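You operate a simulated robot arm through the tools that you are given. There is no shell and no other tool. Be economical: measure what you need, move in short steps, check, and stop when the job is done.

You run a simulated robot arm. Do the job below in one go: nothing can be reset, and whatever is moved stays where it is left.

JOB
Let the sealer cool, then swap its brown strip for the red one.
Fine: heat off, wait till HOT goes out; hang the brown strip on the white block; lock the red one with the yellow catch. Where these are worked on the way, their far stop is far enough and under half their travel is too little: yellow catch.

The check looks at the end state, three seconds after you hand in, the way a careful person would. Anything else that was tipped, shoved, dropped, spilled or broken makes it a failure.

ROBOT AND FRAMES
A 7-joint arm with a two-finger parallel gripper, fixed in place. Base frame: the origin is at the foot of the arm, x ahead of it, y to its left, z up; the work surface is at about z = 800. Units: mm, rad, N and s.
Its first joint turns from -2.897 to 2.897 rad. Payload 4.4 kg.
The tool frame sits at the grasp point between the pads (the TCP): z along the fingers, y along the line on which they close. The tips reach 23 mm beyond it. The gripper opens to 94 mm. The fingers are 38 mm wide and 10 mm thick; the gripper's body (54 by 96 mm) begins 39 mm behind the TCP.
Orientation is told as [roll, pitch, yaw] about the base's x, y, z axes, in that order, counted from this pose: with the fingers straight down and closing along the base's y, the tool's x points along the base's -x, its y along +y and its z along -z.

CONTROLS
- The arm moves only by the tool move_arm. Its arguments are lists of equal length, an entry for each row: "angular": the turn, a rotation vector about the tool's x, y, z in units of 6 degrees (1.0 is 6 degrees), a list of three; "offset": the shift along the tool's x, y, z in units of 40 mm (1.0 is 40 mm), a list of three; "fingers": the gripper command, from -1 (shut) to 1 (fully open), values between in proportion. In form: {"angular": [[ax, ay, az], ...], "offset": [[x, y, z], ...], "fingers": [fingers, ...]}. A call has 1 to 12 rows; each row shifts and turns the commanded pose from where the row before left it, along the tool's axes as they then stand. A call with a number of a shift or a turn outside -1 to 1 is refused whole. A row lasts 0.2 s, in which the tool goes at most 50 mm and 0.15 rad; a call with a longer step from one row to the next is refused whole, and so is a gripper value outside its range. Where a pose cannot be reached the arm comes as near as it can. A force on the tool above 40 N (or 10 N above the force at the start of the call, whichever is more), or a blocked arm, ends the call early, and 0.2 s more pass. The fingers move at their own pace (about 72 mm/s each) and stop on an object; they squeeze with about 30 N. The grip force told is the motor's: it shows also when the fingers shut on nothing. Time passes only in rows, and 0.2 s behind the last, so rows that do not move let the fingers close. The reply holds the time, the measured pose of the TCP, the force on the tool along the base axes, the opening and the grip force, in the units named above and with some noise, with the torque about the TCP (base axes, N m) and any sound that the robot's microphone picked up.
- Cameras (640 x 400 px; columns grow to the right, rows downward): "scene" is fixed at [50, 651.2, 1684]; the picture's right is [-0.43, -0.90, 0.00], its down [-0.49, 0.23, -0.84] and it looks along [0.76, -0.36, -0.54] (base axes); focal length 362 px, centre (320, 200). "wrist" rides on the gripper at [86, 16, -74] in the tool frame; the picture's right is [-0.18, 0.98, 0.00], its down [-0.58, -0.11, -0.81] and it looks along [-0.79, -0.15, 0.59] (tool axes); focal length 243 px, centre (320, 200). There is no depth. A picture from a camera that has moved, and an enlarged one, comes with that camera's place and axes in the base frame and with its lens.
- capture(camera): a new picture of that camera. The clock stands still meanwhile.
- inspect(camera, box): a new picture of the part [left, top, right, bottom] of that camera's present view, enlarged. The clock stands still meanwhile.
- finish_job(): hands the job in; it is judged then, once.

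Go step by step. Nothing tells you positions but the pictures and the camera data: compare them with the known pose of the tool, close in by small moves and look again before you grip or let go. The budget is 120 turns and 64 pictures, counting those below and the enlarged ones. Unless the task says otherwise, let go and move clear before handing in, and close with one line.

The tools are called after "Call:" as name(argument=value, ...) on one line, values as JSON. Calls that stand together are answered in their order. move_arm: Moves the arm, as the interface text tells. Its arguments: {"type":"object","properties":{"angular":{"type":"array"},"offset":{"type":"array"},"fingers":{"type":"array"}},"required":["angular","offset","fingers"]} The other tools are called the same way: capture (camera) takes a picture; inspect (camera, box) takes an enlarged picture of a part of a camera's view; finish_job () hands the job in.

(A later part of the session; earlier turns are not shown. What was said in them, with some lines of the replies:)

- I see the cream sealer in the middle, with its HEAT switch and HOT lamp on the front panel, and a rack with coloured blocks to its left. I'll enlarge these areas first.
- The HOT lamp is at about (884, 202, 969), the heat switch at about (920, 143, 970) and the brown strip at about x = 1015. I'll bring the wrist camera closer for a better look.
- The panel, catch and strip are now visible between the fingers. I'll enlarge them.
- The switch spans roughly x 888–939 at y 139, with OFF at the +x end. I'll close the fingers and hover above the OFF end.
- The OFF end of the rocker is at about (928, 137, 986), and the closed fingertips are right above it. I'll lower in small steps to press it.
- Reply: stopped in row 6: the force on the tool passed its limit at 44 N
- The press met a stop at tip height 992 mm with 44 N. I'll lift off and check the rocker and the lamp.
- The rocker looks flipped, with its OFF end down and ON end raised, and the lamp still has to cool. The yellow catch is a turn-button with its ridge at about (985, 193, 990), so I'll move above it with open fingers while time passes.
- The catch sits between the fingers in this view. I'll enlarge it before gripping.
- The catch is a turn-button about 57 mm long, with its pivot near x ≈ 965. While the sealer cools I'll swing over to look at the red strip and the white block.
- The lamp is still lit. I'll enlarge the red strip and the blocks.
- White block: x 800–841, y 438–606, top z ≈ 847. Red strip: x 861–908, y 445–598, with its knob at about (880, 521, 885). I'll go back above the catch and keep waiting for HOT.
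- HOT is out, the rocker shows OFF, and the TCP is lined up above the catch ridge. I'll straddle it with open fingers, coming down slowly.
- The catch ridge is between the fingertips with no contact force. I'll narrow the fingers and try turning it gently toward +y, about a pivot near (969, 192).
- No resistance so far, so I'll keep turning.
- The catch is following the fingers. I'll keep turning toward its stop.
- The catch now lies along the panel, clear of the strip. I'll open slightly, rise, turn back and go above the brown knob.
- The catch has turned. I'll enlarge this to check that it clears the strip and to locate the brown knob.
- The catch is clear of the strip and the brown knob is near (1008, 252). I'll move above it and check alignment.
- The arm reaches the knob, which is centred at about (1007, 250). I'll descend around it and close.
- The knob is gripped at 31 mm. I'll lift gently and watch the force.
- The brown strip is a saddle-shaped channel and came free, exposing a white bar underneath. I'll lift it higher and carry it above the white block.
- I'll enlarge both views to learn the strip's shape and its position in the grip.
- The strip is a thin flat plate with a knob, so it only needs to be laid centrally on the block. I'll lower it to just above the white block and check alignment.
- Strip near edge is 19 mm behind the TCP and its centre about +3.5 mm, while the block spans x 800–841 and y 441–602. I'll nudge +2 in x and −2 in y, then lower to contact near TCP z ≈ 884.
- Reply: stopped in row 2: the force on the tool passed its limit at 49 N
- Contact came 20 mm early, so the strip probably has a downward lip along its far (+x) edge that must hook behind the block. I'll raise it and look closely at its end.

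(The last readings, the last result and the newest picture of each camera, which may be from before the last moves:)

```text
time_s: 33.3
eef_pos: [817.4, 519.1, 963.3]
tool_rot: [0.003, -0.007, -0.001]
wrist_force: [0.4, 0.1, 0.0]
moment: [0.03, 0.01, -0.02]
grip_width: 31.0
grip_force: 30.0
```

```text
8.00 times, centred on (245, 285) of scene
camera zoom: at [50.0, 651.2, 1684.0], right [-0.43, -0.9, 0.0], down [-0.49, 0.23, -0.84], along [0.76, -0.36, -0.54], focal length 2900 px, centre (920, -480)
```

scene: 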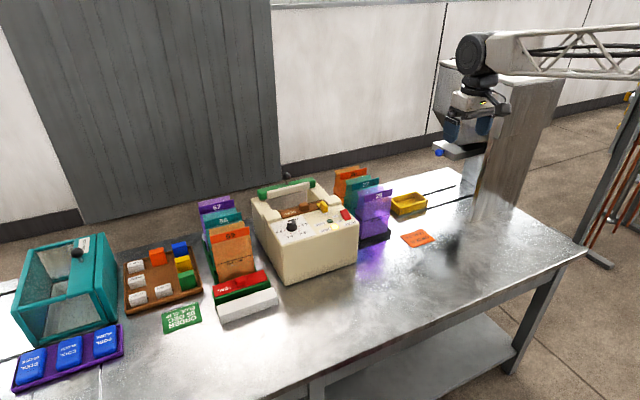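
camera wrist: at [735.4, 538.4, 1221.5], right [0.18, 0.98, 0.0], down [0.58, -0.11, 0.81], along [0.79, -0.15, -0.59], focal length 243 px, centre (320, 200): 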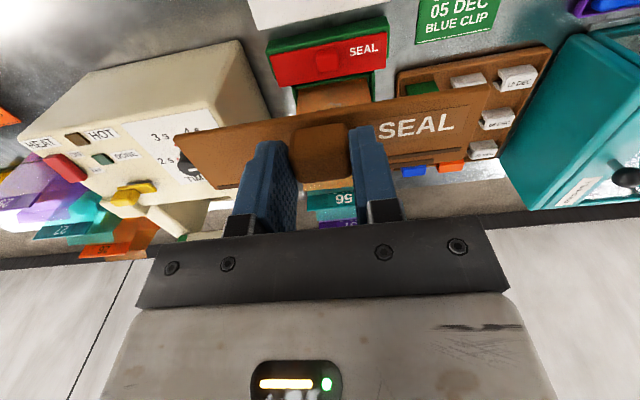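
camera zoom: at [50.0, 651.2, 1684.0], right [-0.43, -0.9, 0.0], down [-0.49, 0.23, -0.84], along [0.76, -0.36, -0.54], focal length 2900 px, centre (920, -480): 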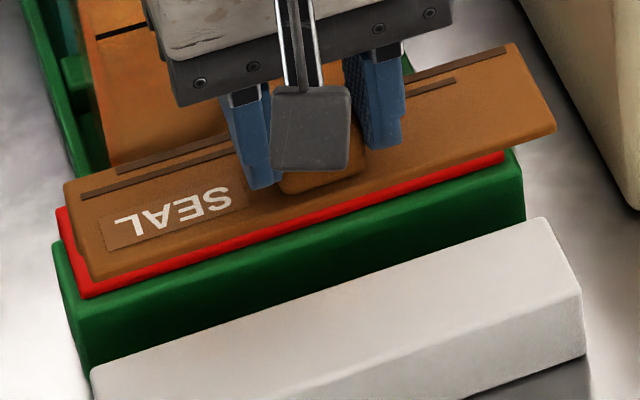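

The residual torque put the contact about 22 mm to +x of the TCP, which confirms a lip along the far edge. I'll shift to x ≈ 826 so it passes behind the block, then lower again.

Call:
move_arm(angular=[[0, 0, 0], [0, 0, 0], [0, 0, 0], [0, 0, 0], [0, 0, 0], [0, 0, 0], [0, 0, 0]], offset=[[-0.22, 0.04, 0.3], [0, 0, 0.5], [0, 0, 0.4], [0, 0, 0.2], [0, 0, 0.15], [0, 0, 0.15], [0, 0, 0.1]], fingers=[-1, -1, -1, -1, -1, -1, -1])

Call:
inspect(camera="wrist", box=[120, 0, 560, 240])

```text
time_s: 34.9
eef_pos: [824.8, 522.6, 892.6]
tool_rot: [0.001, -0.006, 0.001]
wrist_force: [-0.5, 0.6, -0.1]
moment: [0.01, 0.02, 0.01]
grip_width: 31.2
grip_force: 30.4
```

```text
1.45 times, centred on (340, 120) of wrist
camera zoom: at [738.1, 538.7, 965.6], right [0.18, 0.98, 0.0], down [0.58, -0.11, 0.81], along [0.8, -0.15, -0.59], focal length 353 px, centre (291, 316)
```

zoom: 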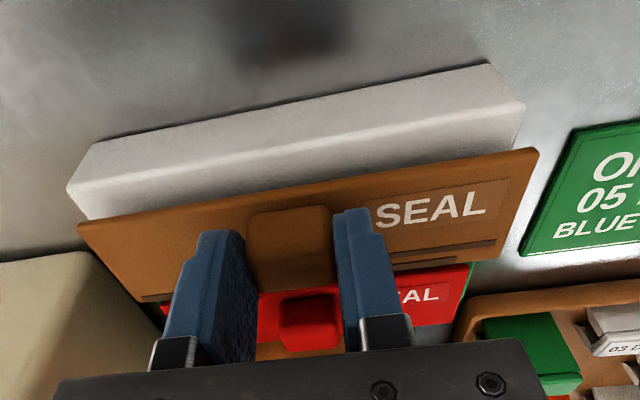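

The lip passed behind the block. I'll centre 4 mm toward −y and lower onto the block.

Call:
move_arm(angular=[[0, 0, 0], [0, 0, 0], [0, 0, 0], [0, 0, 0], [0, 0, 0]], offset=[[0, -0.08, 0], [0, 0, 0.06], [0, 0, 0.06], [0, 0, 0.06], [0, 0, 0.05]], fingers=[-1, -1, -1, -1, -1])

```text
time_s: 36.1
eef_pos: [825.2, 520.0, 883.5]
tool_rot: [0.003, -0.007, -0.002]
wrist_force: [-0.8, 0.0, -0.3]
moment: [-0.02, 0.02, 0.0]
grip_width: 30.9
grip_force: 29.8
```

No contact yet at 883.5, so I'll keep going down in 2 mm steps.

Call:
move_arm(angular=[[0, 0, 0], [0, 0, 0], [0, 0, 0], [0, 0, 0]], offset=[[0, 0, 0.05], [0, 0, 0.05], [0, 0, 0.05], [0, 0, 0.05]], fingers=[-1, -1, -1, -1])

Call:
inspect(camera="wrist", box=[120, 0, 560, 240])

```text
time_s: 37.2
eef_pos: [827.9, 520.8, 878.2]
tool_rot: [0.005, -0.008, 0.001]
wrist_force: [-0.1, 0.1, 1.2]
moment: [-0.04, 0.07, -0.02]
grip_width: 31.2
grip_force: 30.2
stopped in row 4: the force on the tool passed its limit at 42 N (the readings are from after the stop); the commanded pose is now the measured one
```

```text
1.45 times, centred on (340, 120) of wrist
camera zoom: at [739.3, 535.8, 951.3], right [0.18, 0.98, 0.01], down [0.57, -0.11, 0.81], along [0.8, -0.15, -0.58], focal length 353 px, centre (291, 316)
```

zoom: 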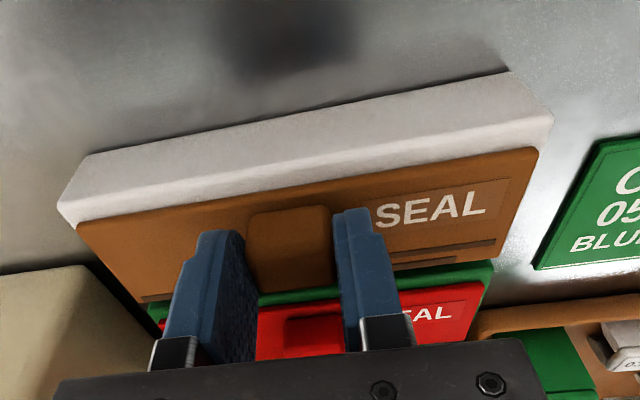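

The strip now sits flat on the white block just as the red one sits on the green. I'll release, rise, and look.

Call:
move_arm(angular=[[0, 0, 0], [0, 0, 0], [0, 0, 0], [0, 0, 0], [0, 0, 0], [0, 0, 0], [0, 0, 0], [0, 0, 0]], offset=[[0, 0, 0], [0, 0, 0], [0, 0, 0], [0, 0, -0.2], [0, 0, -0.6], [0, 0, -0.8], [0, 0, -0.8], [0, 0, 0]], fingers=[0.2, 0.4, 0.4, 0.4, 0.4, 0.4, 0.4, 0.4])

Call:
inspect(camera="wrist", box=[160, 20, 480, 220])

Call:
inspect(camera="scene", box=[205, 250, 295, 325])

```text
time_s: 39.0
eef_pos: [826.7, 519.5, 976.0]
tool_rot: [0.002, -0.007, 0.001]
wrist_force: [-0.2, 0.2, -0.2]
moment: [-0.01, 0.01, -0.01]
grip_width: 66.1
grip_force: 0.1
```

```text
2.00 times, centred on (320, 120) of wrist
camera zoom: at [738.3, 535.3, 1049.4], right [0.18, 0.98, 0.0], down [0.57, -0.11, 0.81], along [0.8, -0.15, -0.59], focal length 485 px, centre (320, 360)
```

zoom: 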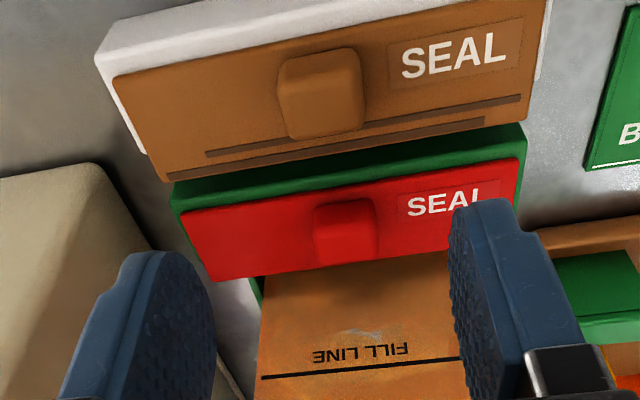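

```text
5.33 times, centred on (250, 288) of scene
camera zoom: at [50.0, 651.2, 1684.0], right [-0.43, -0.9, 0.0], down [-0.49, 0.23, -0.84], along [0.76, -0.36, -0.54], focal length 1933 px, centre (693, -267)
```

zoom: 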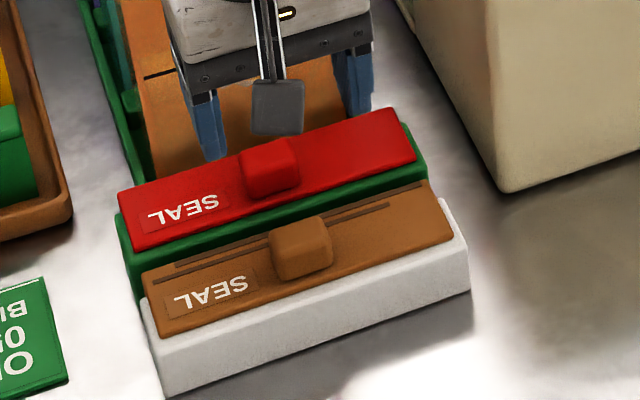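

The brown strip hangs properly on the white block. The red strip is the same shape 62 mm further in +x, so its grip point is about (890, 520, 878); I'll hover there.

Call:
move_arm(angular=[[0, 0, 0], [0, 0, 0], [0, 0, 0]], offset=[[-0.8, 0.02, 0], [-0.79, 0, 0.2], [0, 0, 0.9]], fingers=[0.4, 0.4, 0.4])

Call:
capture(camera="wrist")

Call:
inspect(camera="scene", box=[190, 190, 310, 310])

```text
time_s: 39.8
eef_pos: [891.0, 520.4, 932.5]
tool_rot: [0.005, -0.008, -0.001]
wrist_force: [0.3, -0.6, 1.2]
moment: [-0.01, 0.02, -0.02]
grip_width: 65.8
grip_force: 0.0
```

```text
18 pictures are left
camera wrist: at [802.7, 535.6, 1004.5], right [0.18, 0.98, 0.01], down [0.57, -0.11, 0.81], along [0.8, -0.15, -0.58], focal length 243 px, centre (320, 200)
```

wrist: 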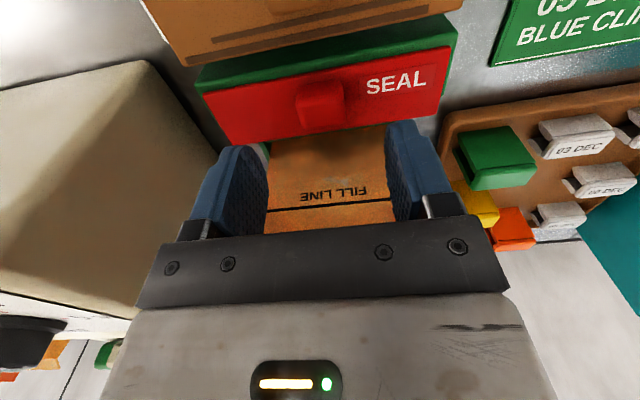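

```text
3.33 times, centred on (250, 250) of scene
camera zoom: at [50.0, 651.2, 1684.0], right [-0.43, -0.9, 0.0], down [-0.49, 0.23, -0.84], along [0.76, -0.36, -0.54], focal length 1208 px, centre (553, 33)
```

zoom: 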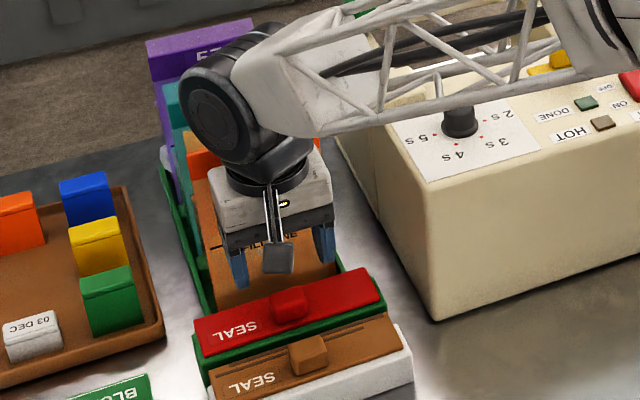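

Alignment in y is good. I'll nudge +2 mm in x, descend to grip height, and close on the red knob.

Call:
move_arm(angular=[[0, 0, 0], [0, 0, 0], [0, 0, 0], [0, 0, 0], [0, 0, 0], [0, 0, 0], [0, 0, 0], [0, 0, 0], [0, 0, 0]], offset=[[-0.05, 0, 0.5], [0, 0, 0.4], [0, 0, 0.25], [0, 0, 0.12], [0, 0, 0], [0, 0, 0], [0, 0, 0], [0, 0, 0], [0, 0, 0]], fingers=[0.4, 0.4, 0.4, 0.4, -1, -1, -1, -1, -1])

Call:
inspect(camera="wrist", box=[120, 0, 560, 240])

```text
time_s: 41.8
eef_pos: [893.2, 522.3, 880.6]
tool_rot: [0.002, -0.007, 0.001]
wrist_force: [1.0, -1.2, -0.2]
moment: [0.01, -0.04, -0.02]
grip_width: 31.2
grip_force: 29.5
```

```text
1.45 times, centred on (340, 120) of wrist
camera zoom: at [805.1, 536.8, 953.8], right [0.18, 0.98, 0.0], down [0.57, -0.11, 0.81], along [0.8, -0.15, -0.59], focal length 353 px, centre (291, 316)
```

zoom: 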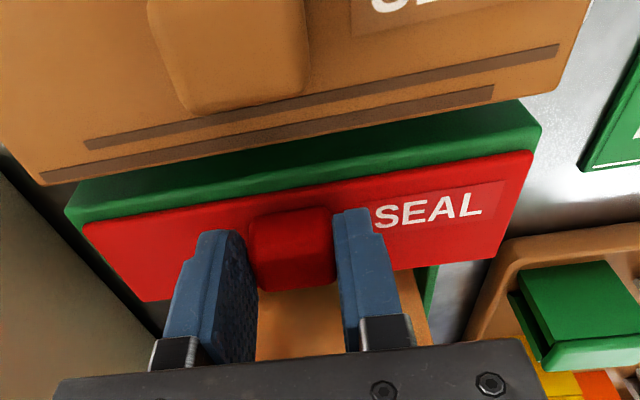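

The red knob is gripped at 31.2 mm and sits in the fingers almost exactly like the brown one did. I'll lift straight up to clear the bags.

Call:
move_arm(angular=[[0, 0, 0], [0, 0, 0], [0, 0, 0], [0, 0, 0], [0, 0, 0], [0, 0, 0], [0, 0, 0], [0, 0, 0]], offset=[[0, 0, -0.2], [0, 0, -0.5], [0, 0, -1], [0, 0, -1], [0, 0, -1], [0, 0, -1], [0, 0, -1], [0, 0, -1]], fingers=[-1, -1, -1, -1, -1, -1, -1, -1])

```text
time_s: 43.6
eef_pos: [892.1, 519.2, 1147.3]
tool_rot: [0.005, -0.007, 0.0]
wrist_force: [0.3, 0.0, -1.2]
moment: [0.04, 0.01, -0.02]
grip_width: 31.3
grip_force: 30.0
```

I'll carry it above the sealer seat and correct the small tilt drift on the way.

Call:
move_arm(angular=[[0.05, 0.067, 0], [0, 0, 0], [0, 0, 0], [0, 0, 0], [0, 0, 0], [0, 0, 0], [0, 0, 0], [0, 0, 0], [0, 0, 0]], offset=[[-0.407, -0.956, 0], [-0.407, -0.956, 0], [-0.407, -0.956, 0], [-0.407, -0.956, 0], [-0.407, -0.956, 0], [-0.407, -0.956, 0], [-0.407, -0.956, 0], [0, 0, 0.95], [0, 0, 0.6]], fingers=[-1, -1, -1, -1, -1, -1, -1, -1, -1])

Call:
inspect(camera="wrist", box=[120, 0, 560, 240])

Call:
inspect(camera="scene", box=[240, 140, 340, 240])

```text
time_s: 45.6
eef_pos: [1004.6, 251.4, 1086.5]
tool_rot: [-0.002, -0.002, -0.001]
wrist_force: [-0.2, 0.4, -0.5]
moment: [0.03, 0.0, 0.03]
grip_width: 31.4
grip_force: 30.2
```

```text
1.45 times, centred on (340, 120) of wrist
camera zoom: at [917.7, 267.9, 1159.2], right [0.18, 0.98, 0.0], down [0.58, -0.11, 0.81], along [0.79, -0.15, -0.59], focal length 353 px, centre (291, 316)
```

zoom: 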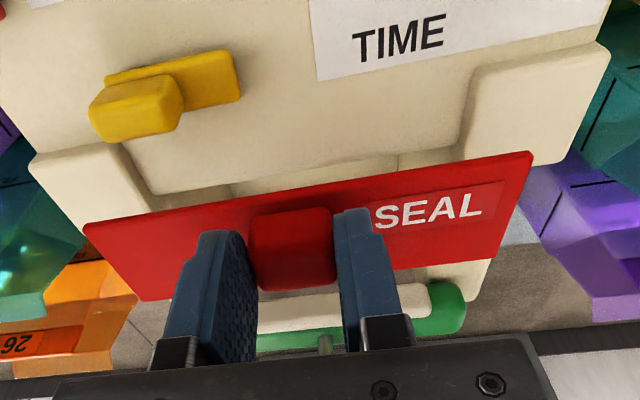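

```text
4.00 times, centred on (290, 190) of scene
camera zoom: at [50.0, 651.2, 1684.0], right [-0.43, -0.9, 0.0], down [-0.49, 0.23, -0.84], along [0.76, -0.36, -0.54], focal length 1450 px, centre (440, 240)
```

zoom: 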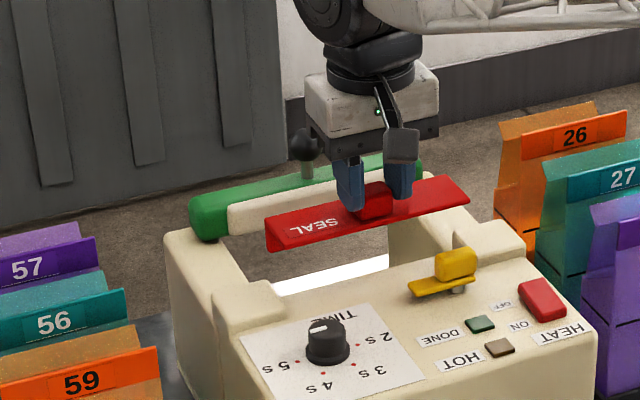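

The strip is aligned over the seat between the two posts. I'll nudge +1 mm in x and lower, slowing near where the lip would meet the deck edge.

Call:
move_arm(angular=[[0, 0, 0], [0, 0, 0], [0, 0, 0], [0, 0, 0], [0, 0, 0], [0, 0, 0], [0, 0, 0], [0, 0, 0], [0, 0, 0]], offset=[[-0.03, 0, 0.5], [0, 0, 0.3], [0, 0, 0.15], [0, 0, 0.15], [0, 0, 0.15], [0, 0, 0.15], [0, 0, 0.1], [0, 0, 0.1], [0, 0, 0]], fingers=[-1, -1, -1, -1, -1, -1, -1, -1, -1])

Call:
inspect(camera="wrist", box=[120, 0, 560, 240])

```text
time_s: 47.6
eef_pos: [1006.9, 251.8, 1022.6]
tool_rot: [-0.001, -0.003, -0.001]
wrist_force: [-0.1, 0.0, 0.3]
moment: [0.01, 0.02, -0.01]
grip_width: 31.0
grip_force: 30.0
```

```text
1.45 times, centred on (340, 120) of wrist
camera zoom: at [918.9, 268.1, 1095.5], right [0.18, 0.98, 0.0], down [0.58, -0.11, 0.81], along [0.79, -0.15, -0.59], focal length 353 px, centre (291, 316)
```

zoom: 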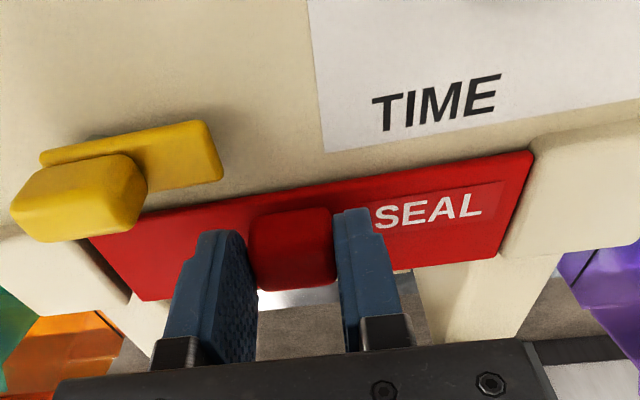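

The lip went in and the strip is nearly down. I'll lower the last few millimetres to contact.

Call:
move_arm(angular=[[0, 0, 0], [0, 0, 0], [0, 0, 0], [0, 0, 0]], offset=[[0, 0, 0.04], [0, 0, 0.04], [0, 0, 0.04], [0, 0, 0.04]], fingers=[-1, -1, -1, -1])

```text
time_s: 48.6
eef_pos: [1007.3, 252.9, 1018.9]
tool_rot: [-0.003, -0.004, -0.001]
wrist_force: [-3.6, -1.5, 21.0]
moment: [-0.05, -0.3, 0.0]
grip_width: 31.2
grip_force: 30.2
```

It made contact at 1018.9, which matches the expected seated height. I'll release, rise, and check.

Call:
move_arm(angular=[[0, 0, 0], [0, 0, 0], [0, 0, 0], [0, 0, 0], [0, 0, 0], [0, 0, 0], [0, 0, 0], [0, 0, 0]], offset=[[0, 0, -0.05], [0, 0, 0], [0, 0, 0], [0, 0, -0.3], [0, 0, -0.6], [0, 0, -0.8], [0.4, -0.7, 0], [0.4, -0.7, 0]], fingers=[0.0, 0.3, 0.3, 0.3, 0.3, 0.3, 0, 0])

Call:
inspect(camera="wrist", box=[220, 30, 500, 190])

Call:
inspect(camera="scene", box=[240, 180, 340, 240])

```text
time_s: 50.4
eef_pos: [972.7, 197.9, 1086.6]
tool_rot: [-0.002, -0.001, 0.0]
wrist_force: [-0.1, 0.3, -1.1]
moment: [0.01, 0.02, 0.01]
grip_width: 47.2
grip_force: 0.1
```

```text
2.29 times, centred on (360, 110) of wrist
camera zoom: at [885.1, 212.8, 1159.8], right [0.18, 0.98, 0.0], down [0.58, -0.11, 0.81], along [0.79, -0.15, -0.59], focal length 555 px, centre (229, 406)
```

zoom: 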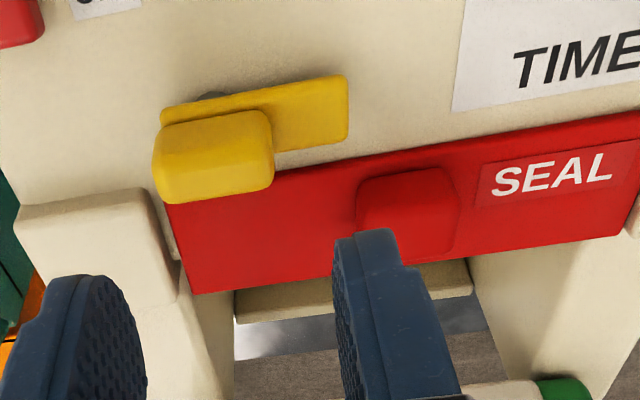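

```text
6.40 times, centred on (290, 210) of scene
camera zoom: at [50.0, 651.2, 1684.0], right [-0.43, -0.9, 0.0], down [-0.49, 0.23, -0.84], along [0.76, -0.36, -0.54], focal length 2320 px, centre (512, 136)
```

zoom: 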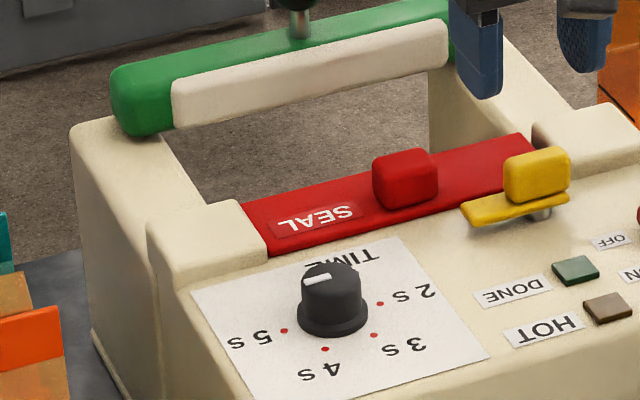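

The red strip sits just as the brown did. Next I'll turn the gripper 90° and straddle the catch again, then rotate it back over the strip.

Call:
move_arm(angular=[[0, 0, -1], [0, 0, -1], [0, 0, -1], [0, 0, -1], [0, 0, -1], [0, 0, -1], [0, 0, -1], [0, 0, -1], [0, 0, -1], [0, 0, -1], [0, 0, -1], [0, 0, -1]], offset=[[0.155, 0.2, 0], [0, 0, 0], [0, 0, 0], [0, 0, 0], [0, 0, 0], [0, 0, 0], [0, 0, 0], [0, 0, 0], [0, 0, 0], [0, 0, 0], [0, 0, 0], [0, 0, 0]], fingers=[-0.1, -0.1, -0.1, -0.1, -0.1, -0.1, -0.1, -0.1, -0.1, -0.1, -0.1, -0.1])

Call:
move_arm(angular=[[0, 0, -1], [0, 0, -1], [0, 0, -1], [0, 0, 0], [0, 0, 0]], offset=[[0, 0, 0], [0, 0, 0], [0, 0, 0], [0, 0, 0.5], [0, 0, 0.3]], fingers=[-0.1, -0.1, -0.1, -0.1, -0.1])

Call:
inspect(camera="wrist", box=[200, 30, 440, 240])

```text
time_s: 53.0
eef_pos: [967.7, 204.1, 1085.8]
tool_rot: [-0.001, 0.003, 1.259]
wrist_force: [-0.5, 0.0, -1.1]
moment: [0.01, 0.01, -0.01]
grip_width: 42.5
grip_force: 0.2
```

```text
time_s: 54.2
eef_pos: [966.8, 203.6, 1053.2]
tool_rot: [-0.002, 0.001, 1.571]
wrist_force: [0.4, 0.1, -0.1]
moment: [0.01, 0.0, -0.02]
grip_width: 42.6
grip_force: 0.0
```

```text
1.90 times, centred on (320, 135) of wrist
camera zoom: at [949.7, 117.3, 1127.1], right [-0.98, 0.18, 0.0], down [0.11, 0.58, 0.81], along [0.15, 0.79, -0.59], focal length 462 px, centre (320, 324)
```

zoom: 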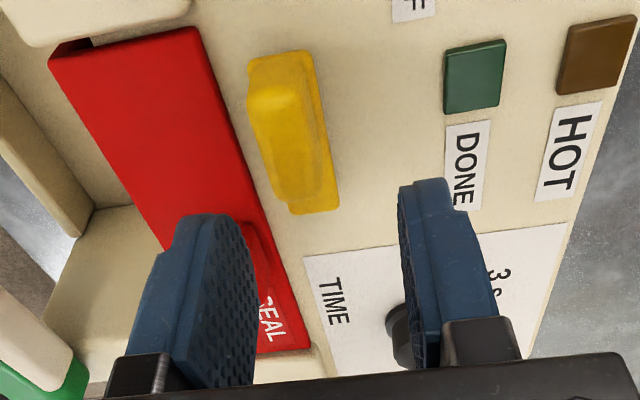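

The catch sits between the fingers about 6 mm toward +x. I'll shift 5 mm and descend to straddle it.

Call:
move_arm(angular=[[0, 0, 0], [0, 0, 0], [0, 0, 0], [0, 0, 0], [0, 0, 0]], offset=[[0, -0.13, 0.2], [0, 0, 0.35], [0, 0, 0.25], [0, 0, 0.1], [0, 0, 0.07]], fingers=[-0.1, -0.1, -0.1, -0.1, -0.1])

Call:
inspect(camera="wrist", box=[200, 30, 440, 240])

```text
time_s: 55.4
eef_pos: [973.3, 204.3, 1015.3]
tool_rot: [-0.001, 0.003, 1.57]
wrist_force: [0.4, 0.9, -0.3]
moment: [0.0, 0.01, 0.03]
grip_width: 42.3
grip_force: 0.1
```

```text
1.90 times, centred on (320, 135) of wrist
camera zoom: at [956.2, 117.6, 1088.9], right [-0.98, 0.18, 0.0], down [0.11, 0.58, 0.81], along [0.15, 0.79, -0.59], focal length 462 px, centre (320, 324)
```

zoom: 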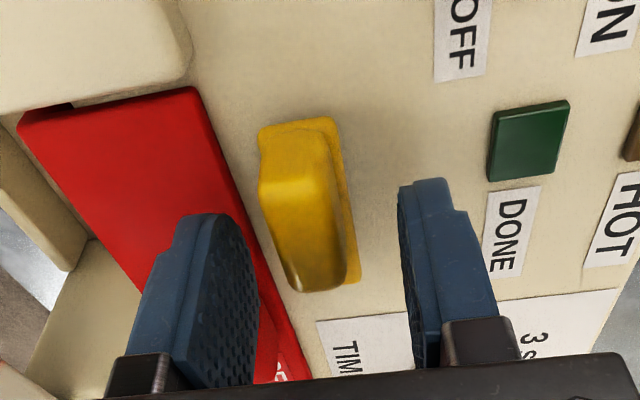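

The catch is straddled. I'll narrow the fingers and turn it back toward the strip.

Call:
move_arm(angular=[[0, 0, 0], [0, 0, 0], [0, 0, 1], [0, 0, 1], [0, 0, 1], [0, 0, 1], [0, 0, 1], [0, 0, 1], [0, 0, 1], [0, 0, 1]], offset=[[0, 0, 0], [0, 0, 0], [0, -0.032, 0], [0, -0.032, 0], [0, -0.032, 0], [0, -0.032, 0], [0, -0.032, 0], [0, -0.032, 0], [0, -0.032, 0], [0, -0.032, 0]], fingers=[-0.45, -0.45, -0.45, -0.45, -0.45, -0.45, -0.45, -0.45, -0.45, -0.45])

Call:
move_arm(angular=[[0, 0, 1], [0, 0, 1], [0, 0, 1], [0, 0, 1], [0, 0, 1], [0, 0, 1], [0, 0, 1]], offset=[[0, -0.032, 0], [0, -0.032, 0], [0, -0.032, 0], [0, -0.032, 0], [0, -0.032, 0], [0, -0.032, 0], [0, -0.032, 0]], fingers=[-0.45, -0.45, -0.45, -0.45, -0.45, -0.45, -0.45])

Call:
capture(camera="wrist")

```text
time_s: 57.6
eef_pos: [981.9, 202.0, 1014.4]
tool_rot: [-0.001, 0.002, 0.732]
wrist_force: [0.0, -0.8, -0.1]
moment: [0.0, -0.01, 0.04]
grip_width: 26.0
grip_force: 0.7
```

```text
time_s: 59.2
eef_pos: [985.3, 193.4, 1015.6]
tool_rot: [-0.002, -0.001, -0.002]
wrist_force: [0.5, 0.6, -0.4]
moment: [0.03, 0.0, -0.04]
grip_width: 26.0
grip_force: 0.6
```

```text
8 pictures are left
camera wrist: at [898.8, 208.3, 1088.7], right [0.19, 0.98, 0.0], down [0.58, -0.11, 0.81], along [0.79, -0.15, -0.59], focal length 243 px, centre (320, 200)
```

wrist: 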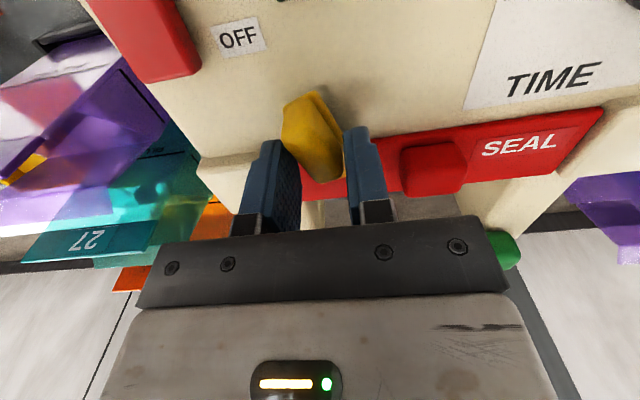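

The catch lags by about 20°. Closing the fingers on the ridge will square it up to the locked direction.

Call:
move_arm(angular=[[0, 0, 0], [0, 0, 0], [0, 0, 0], [0, 0, 0], [0, 0, 0]], offset=[[0, 0, 0], [0, 0, 0], [0, 0, 0], [0, 0, 0], [0, 0, 0]], fingers=[-0.6, -0.75, -1, -1, -1])

Call:
inspect(camera="wrist", box=[220, 60, 420, 240])

```text
time_s: 60.4
eef_pos: [985.8, 192.5, 1015.8]
tool_rot: [-0.001, -0.001, 0.001]
wrist_force: [-2.2, -12.2, 2.0]
moment: [0.29, 0.28, 0.11]
grip_width: 15.7
grip_force: 44.6
```

```text
2.22 times, centred on (320, 150) of wrist
camera zoom: at [898.8, 207.8, 1088.7], right [0.18, 0.98, 0.0], down [0.58, -0.11, 0.81], along [0.79, -0.15, -0.59], focal length 539 px, centre (320, 311)
```

zoom: 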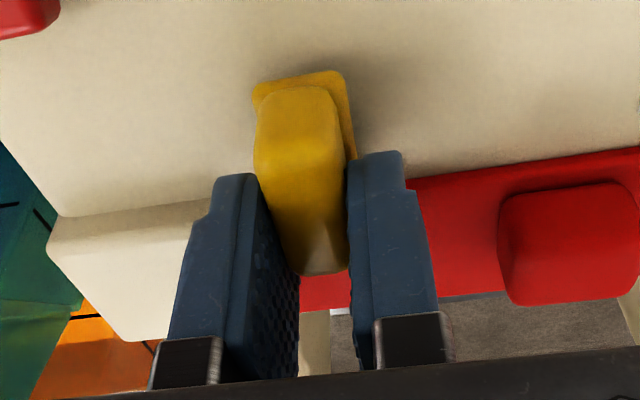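

The catch is squared over the strip, as it was at the start. I'll open, rise, back off and verify.

Call:
move_arm(angular=[[0, 0, 0], [0, 0, 0], [0, 0, 0], [0, 0, 0], [0, 0, 0], [0, 0, 0], [0, 0, 0], [0, 0, 0], [0, 0, 0], [0, 0, 0]], offset=[[0, 0, 0], [0, 0, 0], [0, 0, -0.3], [0, 0, -0.6], [0, 0, -0.8], [0, 0, -0.8], [1, 0, -0.5], [1, 0, -0.5], [1, 0, -0.5], [1, 0, 0]], fingers=[-0.35, -0.2, -0.2, -0.2, -0.2, -0.2, -0.2, -0.2, -0.2, -0.2])

Call:
inspect(camera="scene", box=[240, 180, 360, 260])

Call:
capture(camera="wrist")

Call:
capture(camera="scene")

```text
time_s: 62.6
eef_pos: [826.0, 189.8, 1176.0]
tool_rot: [-0.001, -0.001, 0.001]
wrist_force: [0.0, -0.7, -0.2]
moment: [0.0, -0.01, 0.02]
grip_width: 37.7
grip_force: 0.0
```

```text
5.00 times, centred on (300, 220) of scene
camera zoom: at [50.0, 651.2, 1684.0], right [-0.43, -0.9, 0.0], down [-0.49, 0.23, -0.84], along [0.76, -0.36, -0.54], focal length 1812 px, centre (420, 100)
```

zoom: 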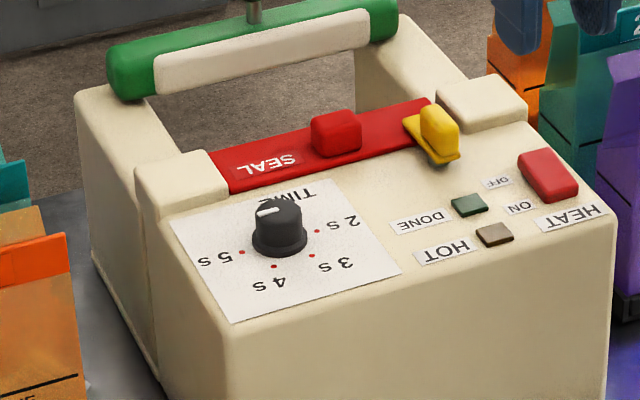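

```text
5 pictures are left
camera wrist: at [738.6, 207.9, 1249.5], right [0.18, 0.98, 0.0], down [0.58, -0.11, 0.81], along [0.79, -0.15, -0.59], focal length 243 px, centre (320, 200)
```

wrist: 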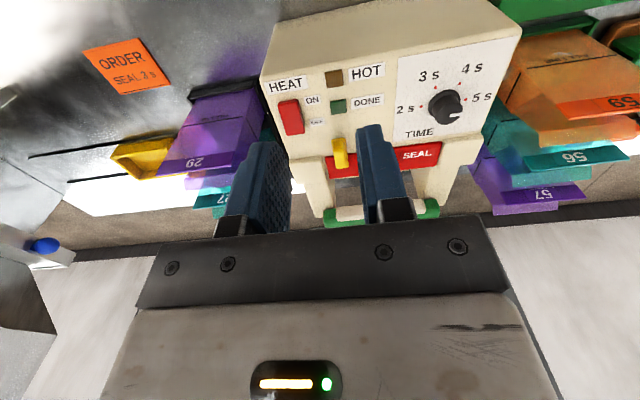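

```text
4 pictures are left
```

scene: 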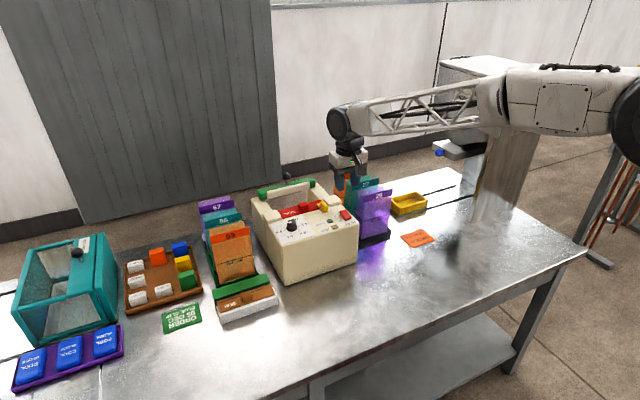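

Heat is off and HOT is out. The red strip is seated under the closed yellow catch, the brown strip hangs on the white block, and nothing else looks disturbed. The arm is clear, so I'm handing in.

Call:
finish_job()

```text
The job is handed in.
```

The sealer is off and cooled, the red strip is locked in with the yellow catch, the brown strip hangs on the white block, and the job is handed in.
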